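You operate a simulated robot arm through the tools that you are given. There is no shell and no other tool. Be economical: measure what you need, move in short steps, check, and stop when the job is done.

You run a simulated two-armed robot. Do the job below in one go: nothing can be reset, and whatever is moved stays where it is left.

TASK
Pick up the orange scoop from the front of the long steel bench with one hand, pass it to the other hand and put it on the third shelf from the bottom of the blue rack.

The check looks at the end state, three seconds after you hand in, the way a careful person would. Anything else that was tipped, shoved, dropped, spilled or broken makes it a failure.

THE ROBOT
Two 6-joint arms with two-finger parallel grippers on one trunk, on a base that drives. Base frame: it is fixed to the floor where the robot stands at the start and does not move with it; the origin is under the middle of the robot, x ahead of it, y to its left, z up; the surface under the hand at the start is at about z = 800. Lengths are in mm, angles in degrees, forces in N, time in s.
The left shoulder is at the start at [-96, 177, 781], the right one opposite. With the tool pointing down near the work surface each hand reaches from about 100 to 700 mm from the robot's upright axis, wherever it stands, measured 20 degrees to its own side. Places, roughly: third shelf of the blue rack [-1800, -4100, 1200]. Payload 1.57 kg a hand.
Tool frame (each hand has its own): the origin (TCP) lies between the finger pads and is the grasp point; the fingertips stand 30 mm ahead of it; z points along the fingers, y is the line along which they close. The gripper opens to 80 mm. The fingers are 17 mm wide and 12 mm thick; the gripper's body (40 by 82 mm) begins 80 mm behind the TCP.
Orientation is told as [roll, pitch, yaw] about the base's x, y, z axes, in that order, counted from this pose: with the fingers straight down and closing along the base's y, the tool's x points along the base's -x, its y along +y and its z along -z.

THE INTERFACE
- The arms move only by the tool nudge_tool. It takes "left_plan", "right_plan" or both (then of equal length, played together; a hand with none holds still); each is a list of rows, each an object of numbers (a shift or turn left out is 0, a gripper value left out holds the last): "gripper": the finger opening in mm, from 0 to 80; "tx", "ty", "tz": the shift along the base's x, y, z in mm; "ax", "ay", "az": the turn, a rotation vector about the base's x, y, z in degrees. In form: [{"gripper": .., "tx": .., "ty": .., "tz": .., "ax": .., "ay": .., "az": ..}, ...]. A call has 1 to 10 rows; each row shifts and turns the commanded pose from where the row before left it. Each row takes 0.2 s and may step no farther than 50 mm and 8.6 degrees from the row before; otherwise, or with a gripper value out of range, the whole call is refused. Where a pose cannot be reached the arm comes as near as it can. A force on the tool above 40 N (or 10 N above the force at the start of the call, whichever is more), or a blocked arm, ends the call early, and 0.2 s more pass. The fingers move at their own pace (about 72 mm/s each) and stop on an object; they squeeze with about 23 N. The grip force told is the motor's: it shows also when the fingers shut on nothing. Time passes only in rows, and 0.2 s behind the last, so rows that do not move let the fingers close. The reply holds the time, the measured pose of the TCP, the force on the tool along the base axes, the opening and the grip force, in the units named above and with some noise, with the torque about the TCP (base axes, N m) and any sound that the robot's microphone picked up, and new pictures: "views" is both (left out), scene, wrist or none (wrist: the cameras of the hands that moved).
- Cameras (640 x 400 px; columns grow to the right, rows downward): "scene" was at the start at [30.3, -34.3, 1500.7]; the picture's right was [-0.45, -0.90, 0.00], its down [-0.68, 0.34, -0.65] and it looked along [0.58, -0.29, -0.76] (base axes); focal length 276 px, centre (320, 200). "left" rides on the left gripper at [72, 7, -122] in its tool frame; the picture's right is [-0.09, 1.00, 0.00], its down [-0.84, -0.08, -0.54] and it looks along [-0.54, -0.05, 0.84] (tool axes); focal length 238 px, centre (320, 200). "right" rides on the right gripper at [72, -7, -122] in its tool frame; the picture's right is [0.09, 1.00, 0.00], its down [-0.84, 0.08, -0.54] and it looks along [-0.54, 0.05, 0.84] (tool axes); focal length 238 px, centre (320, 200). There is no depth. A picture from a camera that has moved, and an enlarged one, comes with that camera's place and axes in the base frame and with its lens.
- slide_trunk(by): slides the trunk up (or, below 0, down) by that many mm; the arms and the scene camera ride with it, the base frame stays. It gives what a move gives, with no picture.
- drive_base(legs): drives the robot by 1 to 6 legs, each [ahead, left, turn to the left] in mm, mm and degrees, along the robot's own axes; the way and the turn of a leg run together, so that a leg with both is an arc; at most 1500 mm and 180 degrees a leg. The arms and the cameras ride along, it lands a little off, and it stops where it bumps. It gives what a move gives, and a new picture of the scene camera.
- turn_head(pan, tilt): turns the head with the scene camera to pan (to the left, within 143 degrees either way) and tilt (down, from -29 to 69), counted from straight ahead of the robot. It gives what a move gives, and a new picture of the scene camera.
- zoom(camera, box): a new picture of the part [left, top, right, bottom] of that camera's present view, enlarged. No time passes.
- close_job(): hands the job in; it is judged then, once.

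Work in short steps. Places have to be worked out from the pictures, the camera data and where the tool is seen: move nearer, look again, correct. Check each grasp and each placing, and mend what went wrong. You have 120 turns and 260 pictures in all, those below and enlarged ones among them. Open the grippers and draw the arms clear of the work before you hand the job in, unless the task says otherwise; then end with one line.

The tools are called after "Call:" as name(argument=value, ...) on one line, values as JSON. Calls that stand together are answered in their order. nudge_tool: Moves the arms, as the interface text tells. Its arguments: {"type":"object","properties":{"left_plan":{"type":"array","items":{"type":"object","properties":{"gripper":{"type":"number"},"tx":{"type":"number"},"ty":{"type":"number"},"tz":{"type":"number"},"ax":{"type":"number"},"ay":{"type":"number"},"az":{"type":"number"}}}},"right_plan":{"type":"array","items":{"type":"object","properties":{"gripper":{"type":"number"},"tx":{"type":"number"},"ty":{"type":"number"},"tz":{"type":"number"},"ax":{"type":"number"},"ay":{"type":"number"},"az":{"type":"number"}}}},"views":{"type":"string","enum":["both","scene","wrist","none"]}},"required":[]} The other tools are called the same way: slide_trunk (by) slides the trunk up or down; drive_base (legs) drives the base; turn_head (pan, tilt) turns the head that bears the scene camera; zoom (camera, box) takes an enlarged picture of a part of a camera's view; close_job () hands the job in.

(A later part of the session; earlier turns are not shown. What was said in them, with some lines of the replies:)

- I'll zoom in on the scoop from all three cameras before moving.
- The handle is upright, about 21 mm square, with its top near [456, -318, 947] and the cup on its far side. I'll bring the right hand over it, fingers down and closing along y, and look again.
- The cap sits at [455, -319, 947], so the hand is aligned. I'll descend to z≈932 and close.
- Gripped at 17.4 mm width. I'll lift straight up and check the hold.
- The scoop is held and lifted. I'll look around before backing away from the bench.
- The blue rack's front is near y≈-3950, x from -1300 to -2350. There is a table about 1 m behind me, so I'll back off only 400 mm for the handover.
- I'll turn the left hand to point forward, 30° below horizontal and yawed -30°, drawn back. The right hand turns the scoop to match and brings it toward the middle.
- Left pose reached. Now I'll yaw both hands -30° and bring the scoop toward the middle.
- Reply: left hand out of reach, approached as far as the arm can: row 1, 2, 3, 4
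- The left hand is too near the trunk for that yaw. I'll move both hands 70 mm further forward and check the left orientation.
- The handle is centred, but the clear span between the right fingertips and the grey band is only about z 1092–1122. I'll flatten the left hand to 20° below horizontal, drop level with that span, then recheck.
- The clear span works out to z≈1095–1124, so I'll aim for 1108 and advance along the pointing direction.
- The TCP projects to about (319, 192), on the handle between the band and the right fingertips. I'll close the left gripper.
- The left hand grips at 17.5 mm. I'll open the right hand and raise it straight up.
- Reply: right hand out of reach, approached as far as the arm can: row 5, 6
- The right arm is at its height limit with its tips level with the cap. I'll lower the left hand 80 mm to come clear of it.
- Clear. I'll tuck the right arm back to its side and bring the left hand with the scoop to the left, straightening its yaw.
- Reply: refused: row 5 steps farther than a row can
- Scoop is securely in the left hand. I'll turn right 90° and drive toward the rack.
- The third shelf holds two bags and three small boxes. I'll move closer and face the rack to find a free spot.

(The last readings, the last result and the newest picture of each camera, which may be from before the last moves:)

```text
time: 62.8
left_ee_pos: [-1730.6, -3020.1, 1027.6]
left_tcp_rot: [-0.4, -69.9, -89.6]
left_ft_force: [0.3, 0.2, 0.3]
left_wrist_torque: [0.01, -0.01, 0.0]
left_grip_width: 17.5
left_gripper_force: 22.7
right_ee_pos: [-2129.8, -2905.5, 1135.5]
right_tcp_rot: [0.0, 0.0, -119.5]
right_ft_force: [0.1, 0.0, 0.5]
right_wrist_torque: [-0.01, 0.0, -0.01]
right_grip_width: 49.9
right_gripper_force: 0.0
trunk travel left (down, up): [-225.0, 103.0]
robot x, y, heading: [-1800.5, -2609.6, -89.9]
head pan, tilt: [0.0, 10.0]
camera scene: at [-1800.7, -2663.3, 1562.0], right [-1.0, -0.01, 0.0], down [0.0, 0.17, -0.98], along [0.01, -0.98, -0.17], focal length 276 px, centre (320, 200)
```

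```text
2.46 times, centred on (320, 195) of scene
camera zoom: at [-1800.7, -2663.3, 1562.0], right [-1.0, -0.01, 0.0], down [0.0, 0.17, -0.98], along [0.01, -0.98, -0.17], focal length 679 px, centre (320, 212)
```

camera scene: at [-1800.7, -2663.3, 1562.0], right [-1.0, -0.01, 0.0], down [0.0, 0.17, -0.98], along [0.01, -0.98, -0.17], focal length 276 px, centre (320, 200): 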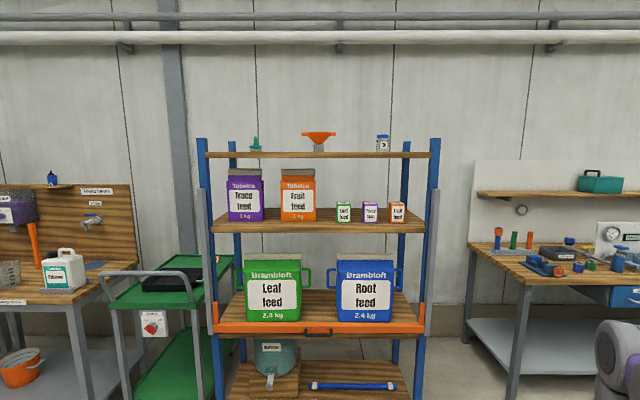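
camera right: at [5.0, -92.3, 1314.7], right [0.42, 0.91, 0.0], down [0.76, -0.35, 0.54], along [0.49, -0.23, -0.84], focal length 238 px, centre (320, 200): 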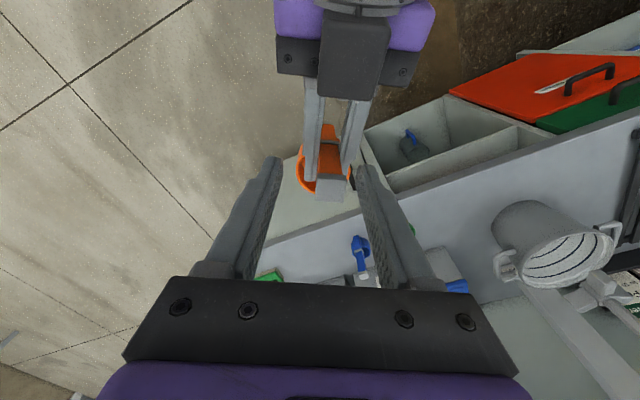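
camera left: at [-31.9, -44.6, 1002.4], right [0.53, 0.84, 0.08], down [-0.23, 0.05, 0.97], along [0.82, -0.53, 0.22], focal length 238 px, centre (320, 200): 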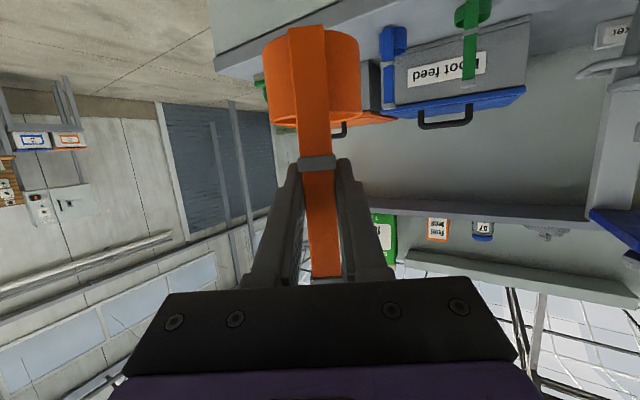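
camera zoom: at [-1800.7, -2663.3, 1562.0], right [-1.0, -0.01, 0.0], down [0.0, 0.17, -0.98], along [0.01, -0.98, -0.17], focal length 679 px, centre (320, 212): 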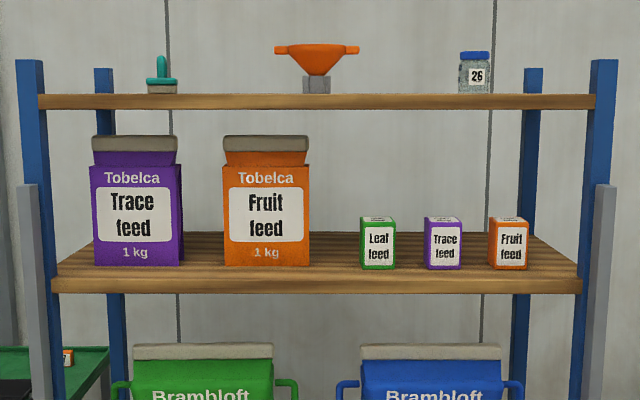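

The third shelf's front ~100 mm is clear, and there's a ~105 mm gap between the Fruit bag and the Leaf box. I'll raise the trunk and the left hand to shelf height while still well away.

Call:
slide_trunk(by=100)

Call:
nudge_tool(left_plan=[{"tz": 40}, {"tz": 40}, {"tz": 40}, {"tz": 40}, {"tz": 40}, {}], views="both")

```text
time: 64.1
left_ee_pos: [-1730.8, -3018.2, 1127.7]
left_tcp_rot: [-0.5, -69.9, -89.6]
left_ft_force: [0.2, 0.0, 0.1]
left_wrist_torque: [-0.03, -0.01, -0.01]
left_grip_width: 17.1
left_gripper_force: 23.3
right_ee_pos: [-2128.6, -2903.4, 1234.7]
right_tcp_rot: [0.1, 0.0, -119.7]
right_ft_force: [0.0, -0.2, -0.1]
right_wrist_torque: [-0.05, -0.04, 0.0]
right_grip_width: 50.1
right_gripper_force: 0.0
trunk travel left (down, up): [-325.0, 3.0]
robot x, y, heading: [-1799.5, -2611.7, -89.3]
head pan, tilt: [0.0, 10.0]
```

```text
time: 65.5
left_ee_pos: [-1731.4, -3020.6, 1329.7]
left_tcp_rot: [-0.5, -69.8, -89.6]
left_ft_force: [0.1, -0.5, -0.8]
left_wrist_torque: [0.01, 0.02, -0.02]
left_grip_width: 17.2
left_gripper_force: 23.2
right_ee_pos: [-2128.9, -2905.3, 1234.8]
right_tcp_rot: [-0.1, 0.1, -119.6]
right_ft_force: [-0.1, -0.4, -0.2]
right_wrist_torque: [0.03, 0.03, 0.03]
right_grip_width: 50.1
right_gripper_force: 0.1
trunk travel left (down, up): [-325.0, 3.0]
robot x, y, heading: [-1800.4, -2609.1, -89.6]
head pan, tilt: [0.0, 10.0]
camera scene: at [-1800.6, -2659.6, 1667.3], right [-1.0, -0.01, 0.0], down [0.0, 0.17, -0.98], along [0.01, -0.98, -0.17], focal length 276 px, centre (320, 200)
camera left: at [-1724.4, -2880.4, 1303.4], right [1.0, -0.03, 0.08], down [-0.07, 0.22, 0.97], along [-0.05, -0.97, 0.22], focal length 238 px, centre (320, 200)
```

scene: 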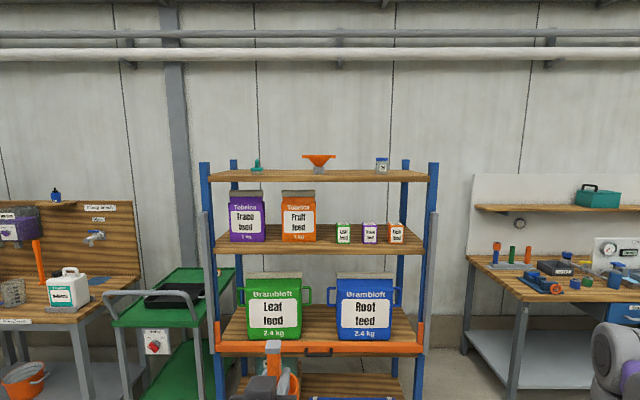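
left: 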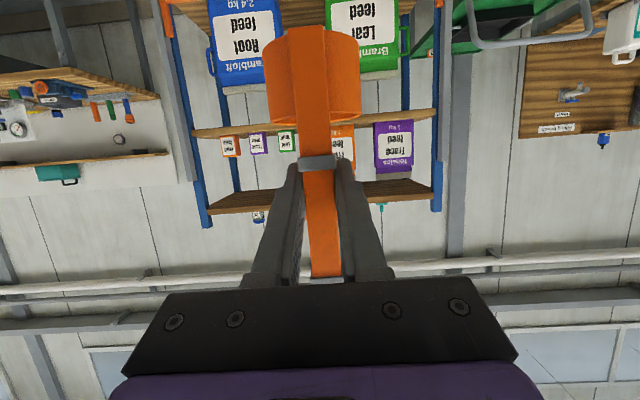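

Call:
zoom(camera="scene", box=[190, 150, 450, 290])

```text
2.46 times, centred on (320, 220) of scene
camera zoom: at [-1800.6, -2659.6, 1667.3], right [-1.0, -0.01, 0.0], down [0.0, 0.17, -0.98], along [0.01, -0.98, -0.17], focal length 679 px, centre (320, 151)
```

zoom: 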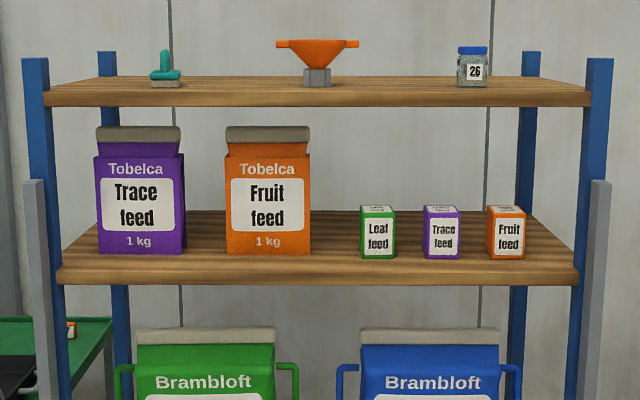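

Two heights together give a third-shelf top of z≈1205, a front edge at y≈-3936, items starting at y≈-4030, and the gap centre near x≈-1822. I'll drive closer and strafe right to line up.

Call:
drive_base(legs=[[0, -90, 0], [620, 0, 0]])

Call:
turn_head(pan=0, tilt=30)

```text
time: 70.1
left_ee_pos: [-1814.0, -3639.8, 1327.0]
left_tcp_rot: [-0.5, -69.9, -89.2]
left_ft_force: [-0.1, -0.4, -1.4]
left_wrist_torque: [0.02, 0.01, 0.0]
left_grip_width: 17.7
left_gripper_force: 22.6
right_ee_pos: [-2210.8, -3527.0, 1236.1]
right_tcp_rot: [0.0, 0.0, -119.2]
right_ft_force: [-0.6, 0.0, 1.0]
right_wrist_torque: [-0.01, 0.03, -0.01]
right_grip_width: 49.9
right_gripper_force: 0.0
trunk travel left (down, up): [-325.0, 3.0]
robot x, y, heading: [-1889.0, -3232.2, -89.2]
head pan, tilt: [0.0, 10.0]
camera scene: at [-1884.5, -3279.4, 1667.2], right [-1.0, -0.01, 0.0], down [0.0, 0.17, -0.98], along [0.01, -0.98, -0.17], focal length 276 px, centre (320, 200)
```

scene: 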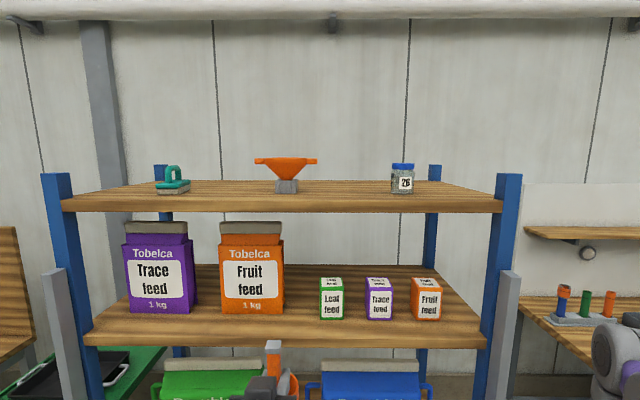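

```text
time: 70.9
left_ee_pos: [-1811.6, -3639.9, 1327.5]
left_tcp_rot: [-0.5, -69.8, -89.2]
left_ft_force: [0.3, -0.6, -1.2]
left_wrist_torque: [0.05, 0.01, 0.0]
left_grip_width: 17.5
left_gripper_force: 22.8
right_ee_pos: [-2211.5, -3528.5, 1235.5]
right_tcp_rot: [-0.1, 0.1, -119.4]
right_ft_force: [-0.3, -0.7, 0.1]
right_wrist_torque: [-0.04, 0.02, 0.0]
right_grip_width: 49.9
right_gripper_force: 0.1
trunk travel left (down, up): [-325.0, 3.0]
robot x, y, heading: [-1887.8, -3233.0, -89.5]
head pan, tilt: [0.0, 30.0]
camera scene: at [-1884.5, -3277.3, 1635.0], right [-1.0, -0.01, 0.0], down [-0.01, 0.5, -0.87], along [0.01, -0.87, -0.5], focal length 276 px, centre (320, 200)
```

scene: 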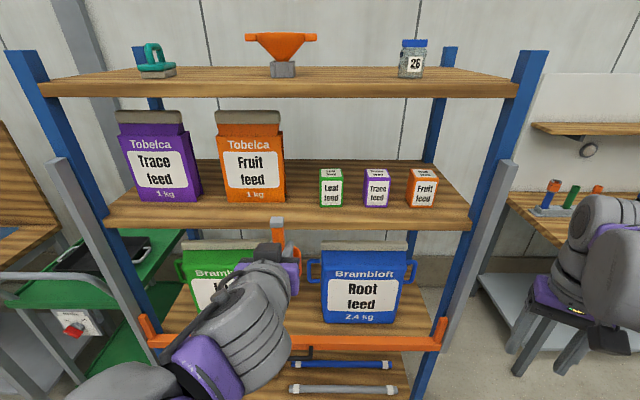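

Recomputed: front edge y≈-3918, boxes from y≈-3980, bags from y≈-4011, gap between x≈-1877 and -1769 (centre -1823). I'll drive 200 mm closer with the scoop bottom about 34 mm above the shelf.

Call:
drive_base(legs=[[200, 0, 0]])

Call:
turn_head(pan=0, tilt=40)

Call:
zoom(camera="left", box=[0, 0, 640, 400])

```text
time: 72.5
left_ee_pos: [-1809.6, -3836.1, 1327.8]
left_tcp_rot: [-0.5, -69.9, -89.2]
left_ft_force: [-0.1, -0.1, -0.2]
left_wrist_torque: [0.01, 0.01, 0.01]
left_grip_width: 17.5
left_gripper_force: 23.3
right_ee_pos: [-2209.4, -3725.2, 1236.0]
right_tcp_rot: [-0.1, 0.0, -119.3]
right_ft_force: [-0.4, 0.6, -1.2]
right_wrist_torque: [0.0, 0.01, -0.01]
right_grip_width: 50.4
right_gripper_force: 0.2
trunk travel left (down, up): [-325.0, 3.0]
robot x, y, heading: [-1886.9, -3430.7, -89.2]
head pan, tilt: [0.0, 30.0]
camera scene: at [-1881.9, -3474.3, 1634.7], right [-1.0, -0.01, 0.0], down [-0.01, 0.5, -0.87], along [0.01, -0.87, -0.5], focal length 276 px, centre (320, 200)
```

scene: 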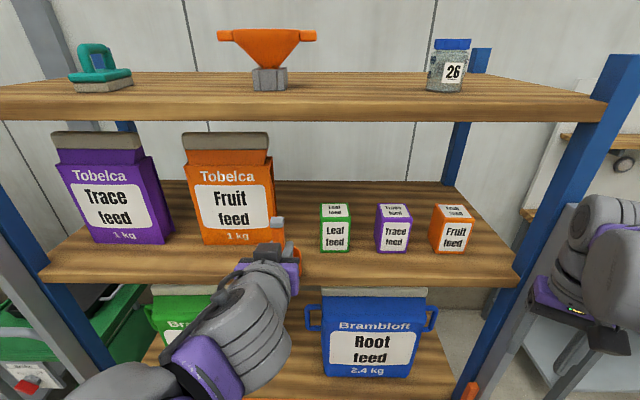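

```text
time: 73.2
left_ee_pos: [-1809.5, -3838.7, 1328.4]
left_tcp_rot: [-0.6, -69.9, -89.3]
left_ft_force: [-0.1, -0.1, 0.1]
left_wrist_torque: [0.06, 0.0, -0.01]
left_grip_width: 17.5
left_gripper_force: 23.3
right_ee_pos: [-2208.8, -3726.0, 1234.6]
right_tcp_rot: [0.0, 0.0, -119.3]
right_ft_force: [0.1, 0.3, 0.9]
right_wrist_torque: [0.03, 0.01, -0.01]
right_grip_width: 49.9
right_gripper_force: 0.1
trunk travel left (down, up): [-325.0, 3.0]
robot x, y, heading: [-1879.1, -3428.0, -89.0]
head pan, tilt: [0.0, 40.0]
camera scene: at [-1882.0, -3470.5, 1619.7], right [-1.0, -0.01, 0.0], down [-0.01, 0.64, -0.77], along [0.01, -0.77, -0.64], focal length 276 px, centre (320, 200)
```

scene: 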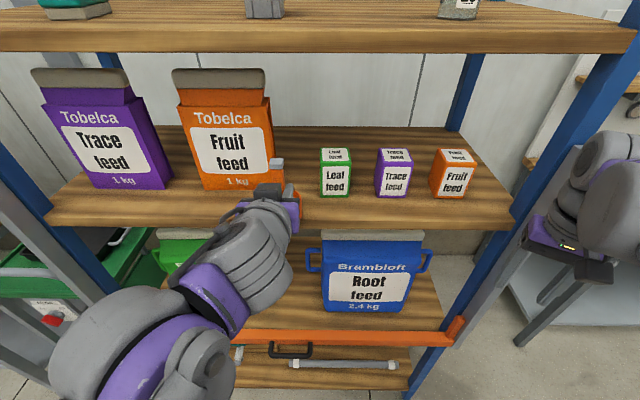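

```text
1.00 times, centred on (320, 200) of left (not enlarged: the box is as wide or as high as the picture)
camera zoom: at [-1804.0, -3698.6, 1302.9], right [1.0, -0.03, 0.08], down [-0.08, 0.22, 0.97], along [-0.04, -0.98, 0.22], focal length 238 px, centre (320, 200)
```

zoom: 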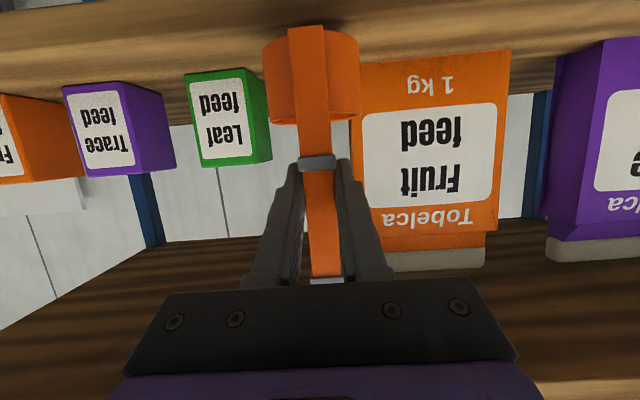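

Call:
zoom(camera="scene", box=[230, 130, 430, 255])

```text
3.20 times, centred on (330, 192) of scene
camera zoom: at [-1882.0, -3470.5, 1619.7], right [-1.0, -0.01, 0.0], down [-0.01, 0.64, -0.77], along [0.01, -0.77, -0.64], focal length 883 px, centre (288, 224)
```

zoom: 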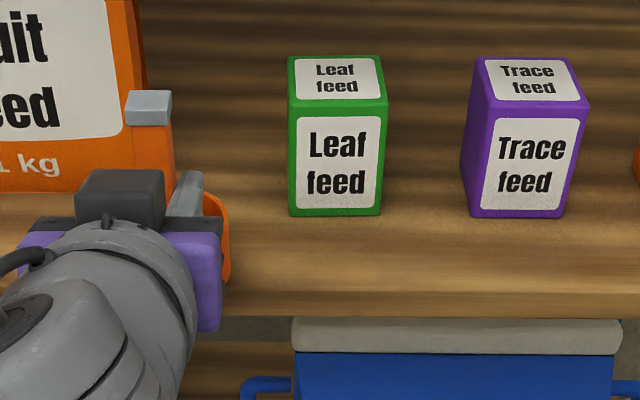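

Front edge refined to y≈-3900 and gap centre to x≈-1819. I'll reach in to y=-3945 while still above the shelf.

Call:
nudge_tool(left_plan=[{"tx": -5, "ty": -25}, {"tx": -5, "ty": -27}, {"ty": -27}, {"ty": -27}, {}], views="both")

Call:
zoom(camera="scene", box=[230, 110, 390, 230])

```text
time: 74.4
left_ee_pos: [-1817.4, -3943.9, 1328.5]
left_tcp_rot: [-0.6, -69.9, -89.1]
left_ft_force: [-0.7, 0.0, -1.0]
left_wrist_torque: [0.01, 0.01, 0.01]
left_grip_width: 17.5
left_gripper_force: 22.9
right_ee_pos: [-2208.6, -3725.7, 1236.3]
right_tcp_rot: [0.0, 0.1, -119.2]
right_ft_force: [-0.4, -0.1, 0.1]
right_wrist_torque: [-0.03, -0.02, -0.03]
right_grip_width: 50.0
right_gripper_force: 0.1
trunk travel left (down, up): [-325.0, 3.0]
robot x, y, heading: [-1886.4, -3427.5, -89.3]
head pan, tilt: [0.0, 40.0]
camera scene: at [-1881.7, -3469.1, 1619.6], right [-1.0, -0.01, 0.0], down [-0.01, 0.64, -0.77], along [0.01, -0.77, -0.64], focal length 276 px, centre (320, 200)
camera left: at [-1813.2, -3803.7, 1303.5], right [1.0, -0.03, 0.08], down [-0.08, 0.22, 0.97], along [-0.04, -0.97, 0.22], focal length 238 px, centre (320, 200)
```

scene: 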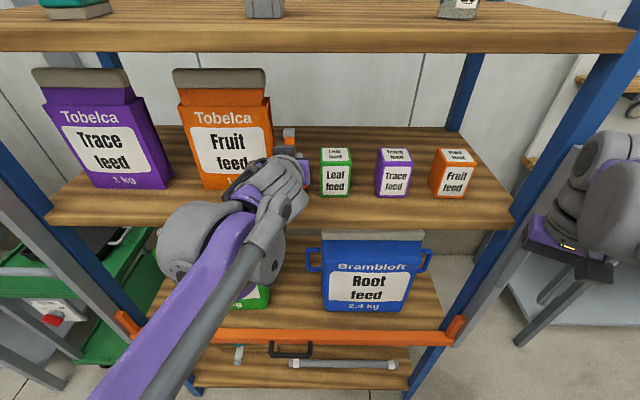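
left: 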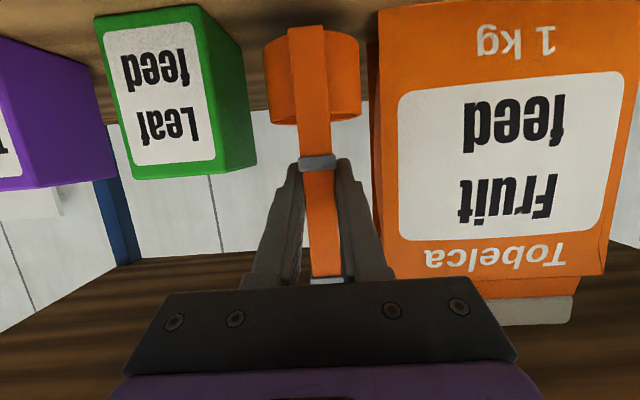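

```text
3.33 times, centred on (310, 170) of scene
camera zoom: at [-1881.7, -3469.1, 1619.6], right [-1.0, -0.01, 0.0], down [-0.01, 0.64, -0.77], along [0.01, -0.77, -0.64], focal length 920 px, centre (353, 300)
```

zoom: 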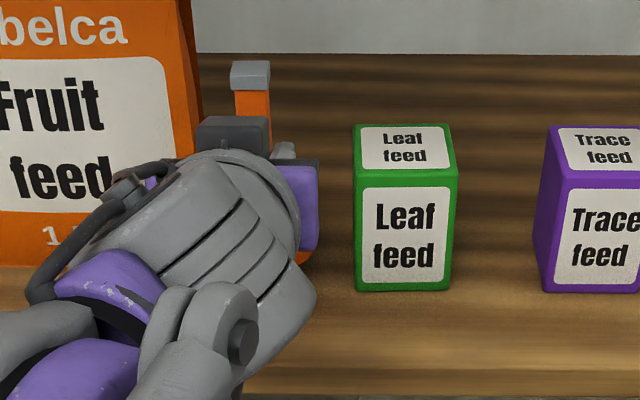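

The cup is centred with roughly 15 mm or more on each side. I'll lower in small steps, watching for contact.

Call:
nudge_tool(left_plan=[{"tz": -10}, {"tz": -10}, {"tz": -5}, {}], views="wrist")

```text
time: 75.4
left_ee_pos: [-1820.3, -3942.5, 1304.2]
left_tcp_rot: [-0.5, -69.9, -89.3]
left_ft_force: [1.1, 0.6, 18.4]
left_wrist_torque: [-0.08, -0.03, 0.03]
left_grip_width: 18.0
left_gripper_force: 22.6
right_ee_pos: [-2209.0, -3724.6, 1235.9]
right_tcp_rot: [0.0, -0.2, -119.2]
right_ft_force: [0.6, -0.4, 0.3]
right_wrist_torque: [0.0, -0.03, 0.0]
right_grip_width: 49.9
right_gripper_force: 0.0
trunk travel left (down, up): [-325.0, 3.0]
robot x, y, heading: [-1883.0, -3425.1, -89.1]
head pan, tilt: [0.0, 40.0]
camera left: at [-1813.9, -3802.6, 1278.9], right [1.0, -0.03, 0.08], down [-0.08, 0.22, 0.97], along [-0.04, -0.97, 0.22], focal length 238 px, centre (320, 200)
```

left: 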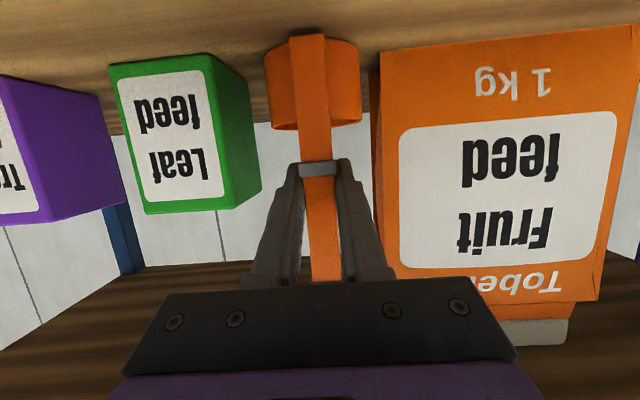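

Contact at about 18 N upward, so the scoop is on the shelf. I'll ease off 1.5 mm, then open.

Call:
nudge_tool(left_plan=[{"tz": 1.5}, {}], views="none")

```text
time: 76.0
left_ee_pos: [-1819.7, -3943.4, 1304.7]
left_tcp_rot: [-0.5, -69.9, -89.1]
left_ft_force: [-0.4, 2.1, 3.6]
left_wrist_torque: [0.06, -0.01, 0.02]
left_grip_width: 17.3
left_gripper_force: 22.7
right_ee_pos: [-2210.0, -3724.7, 1235.5]
right_tcp_rot: [-0.1, 0.0, -119.3]
right_ft_force: [0.4, -0.4, -0.2]
right_wrist_torque: [0.01, -0.03, -0.02]
right_grip_width: 50.2
right_gripper_force: 0.0
trunk travel left (down, up): [-325.0, 3.0]
robot x, y, heading: [-1880.0, -3429.3, -89.4]
head pan, tilt: [0.0, 40.0]
```

Only 3.6 N remains, so the scoop is lightly seated. Opening to 45 mm, which keeps clear of the neighbours.

Call:
nudge_tool(left_plan=[{"gripper": 45}, {}, {}, {}], views="both")

```text
time: 77.0
left_ee_pos: [-1820.2, -3943.9, 1304.0]
left_tcp_rot: [-0.6, -70.0, -89.2]
left_ft_force: [0.3, -0.2, 0.1]
left_wrist_torque: [0.0, -0.02, 0.03]
left_grip_width: 44.7
left_gripper_force: 0.1
right_ee_pos: [-2209.3, -3725.0, 1235.7]
right_tcp_rot: [0.0, 0.1, -119.2]
right_ft_force: [-0.1, 0.7, -0.2]
right_wrist_torque: [-0.01, -0.04, -0.02]
right_grip_width: 49.9
right_gripper_force: 0.0
trunk travel left (down, up): [-325.0, 3.0]
robot x, y, heading: [-1882.5, -3424.4, -89.3]
head pan, tilt: [0.0, 40.0]
camera scene: at [-1882.0, -3469.7, 1619.6], right [-1.0, -0.01, 0.0], down [-0.01, 0.64, -0.77], along [0.01, -0.77, -0.64], focal length 276 px, centre (320, 200)
camera left: at [-1813.7, -3804.0, 1279.6], right [1.0, -0.03, 0.08], down [-0.08, 0.22, 0.97], along [-0.04, -0.97, 0.22], focal length 238 px, centre (320, 200)
```

scene: 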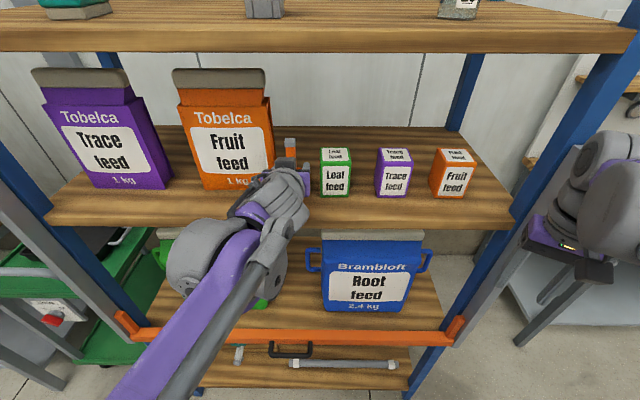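
left: 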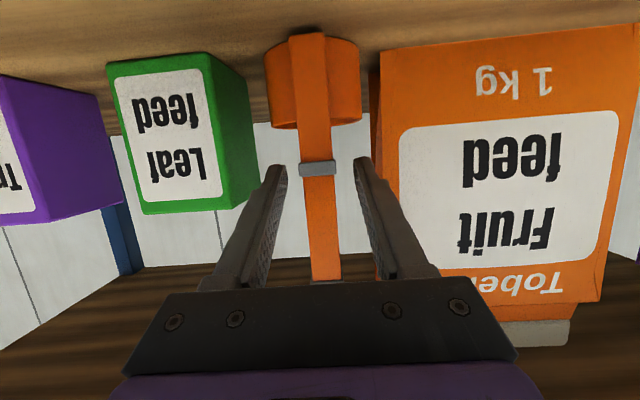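

The scoop stands free between the open fingers. I'll withdraw along the hand's own axis.

Call:
nudge_tool(left_plan=[{"ty": 19, "tz": 7}, {"ty": 28, "tz": 10}, {"ty": 28, "tz": 10}, {"ty": 35, "tz": 10}, {"ty": 35}, {}], views="both")

```text
time: 78.4
left_ee_pos: [-1819.3, -3799.3, 1342.0]
left_tcp_rot: [-0.5, -69.9, -89.1]
left_ft_force: [-0.7, 0.2, 0.7]
left_wrist_torque: [-0.02, 0.04, -0.01]
left_grip_width: 45.2
left_gripper_force: 0.0
right_ee_pos: [-2209.5, -3726.4, 1234.7]
right_tcp_rot: [0.0, -0.1, -119.2]
right_ft_force: [0.5, -0.2, 0.2]
right_wrist_torque: [0.05, -0.06, -0.02]
right_grip_width: 49.7
right_gripper_force: 0.1
trunk travel left (down, up): [-325.0, 3.0]
robot x, y, heading: [-1882.9, -3427.5, -89.1]
head pan, tilt: [0.0, 40.0]
camera scene: at [-1882.5, -3470.5, 1619.6], right [-1.0, -0.01, 0.0], down [-0.01, 0.64, -0.77], along [0.01, -0.77, -0.64], focal length 276 px, centre (320, 200)
camera left: at [-1814.7, -3659.3, 1316.9], right [1.0, -0.03, 0.08], down [-0.08, 0.22, 0.97], along [-0.04, -0.97, 0.22], focal length 238 px, centre (320, 200)
```

scene: 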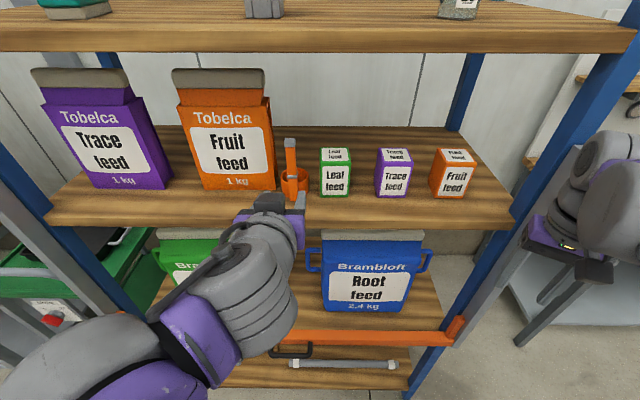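
left: 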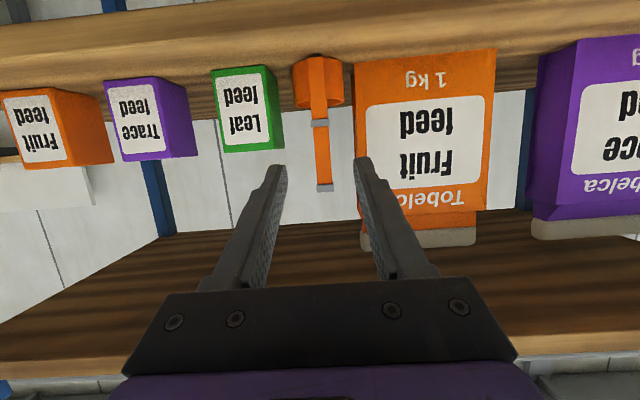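

The scoop stands upright, clear of its neighbours. I'll back the robot away, open both grippers fully and do a last check.

Call:
drive_base(legs=[[-400, 0, 0]])

Call:
nudge_tool(left_plan=[{"gripper": 80}, {}, {}], right_plan=[{"gripper": 80}, {}, {}], views="none")

Call:
zoom(camera="scene", box=[190, 50, 450, 210])

```text
time: 80.9
left_ee_pos: [-1825.5, -3401.9, 1341.8]
left_tcp_rot: [-0.4, -69.9, -89.3]
left_ft_force: [-0.5, 0.9, -0.3]
left_wrist_torque: [-0.01, 0.01, 0.01]
left_grip_width: 45.1
left_gripper_force: 0.1
right_ee_pos: [-2215.3, -3328.5, 1236.3]
right_tcp_rot: [0.0, 0.0, -119.3]
right_ft_force: [0.1, -0.8, -1.1]
right_wrist_torque: [-0.01, -0.01, -0.04]
right_grip_width: 50.1
right_gripper_force: 0.1
trunk travel left (down, up): [-325.0, 3.0]
robot x, y, heading: [-1889.8, -3031.7, -89.3]
head pan, tilt: [0.0, 40.0]
camera scene: at [-1887.1, -3073.5, 1619.7], right [-1.0, -0.01, 0.0], down [-0.01, 0.64, -0.77], along [0.01, -0.77, -0.64], focal length 276 px, centre (320, 200)
```

scene: 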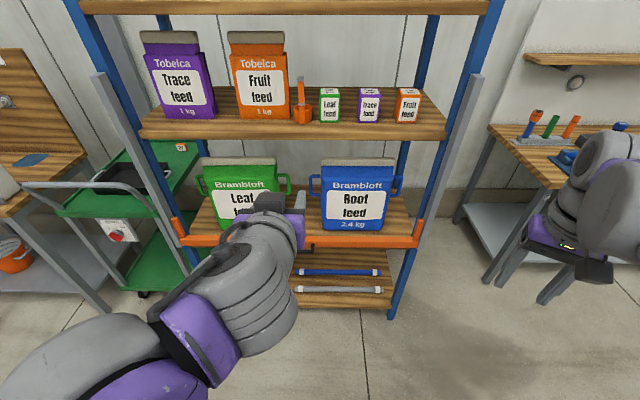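

```text
time: 81.7
left_ee_pos: [-1825.4, -3401.0, 1341.6]
left_tcp_rot: [-0.5, -69.9, -89.3]
left_ft_force: [-0.1, -0.5, 0.2]
left_wrist_torque: [-0.05, -0.02, 0.02]
left_grip_width: 80.3
left_gripper_force: 0.0
right_ee_pos: [-2214.3, -3328.6, 1236.0]
right_tcp_rot: [0.0, 0.0, -119.3]
right_ft_force: [-0.6, 0.6, 0.6]
right_wrist_torque: [0.0, -0.02, -0.02]
right_grip_width: 79.9
right_gripper_force: 0.2
trunk travel left (down, up): [-325.0, 3.0]
robot x, y, heading: [-1887.5, -3032.9, -89.4]
head pan, tilt: [0.0, 40.0]
```

```text
2.46 times, centred on (320, 130) of scene
camera zoom: at [-1887.1, -3072.7, 1619.6], right [-1.0, -0.01, 0.0], down [-0.01, 0.64, -0.77], along [0.01, -0.77, -0.64], focal length 679 px, centre (320, 372)
```

zoom: 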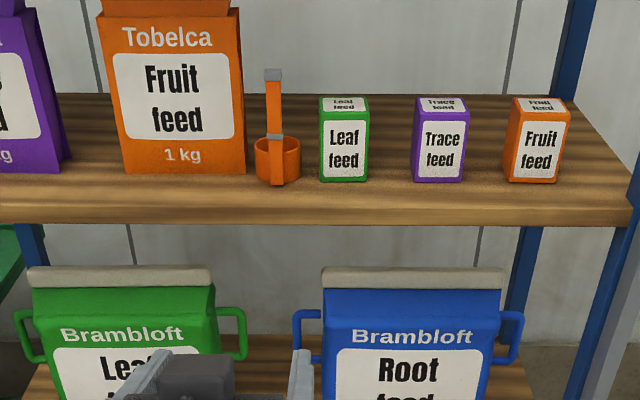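

The scoop is upright on the third shelf, its neighbours look undisturbed, and both hands are open and clear. Handing in.

Call:
close_job()

```text
The job is handed in.
```

The orange scoop was picked up with the right hand, passed to the left, and now stands upright on the third shelf of the blue rack, between the Fruit feed bag and the Leaf feed box; nothing else appeared disturbed.
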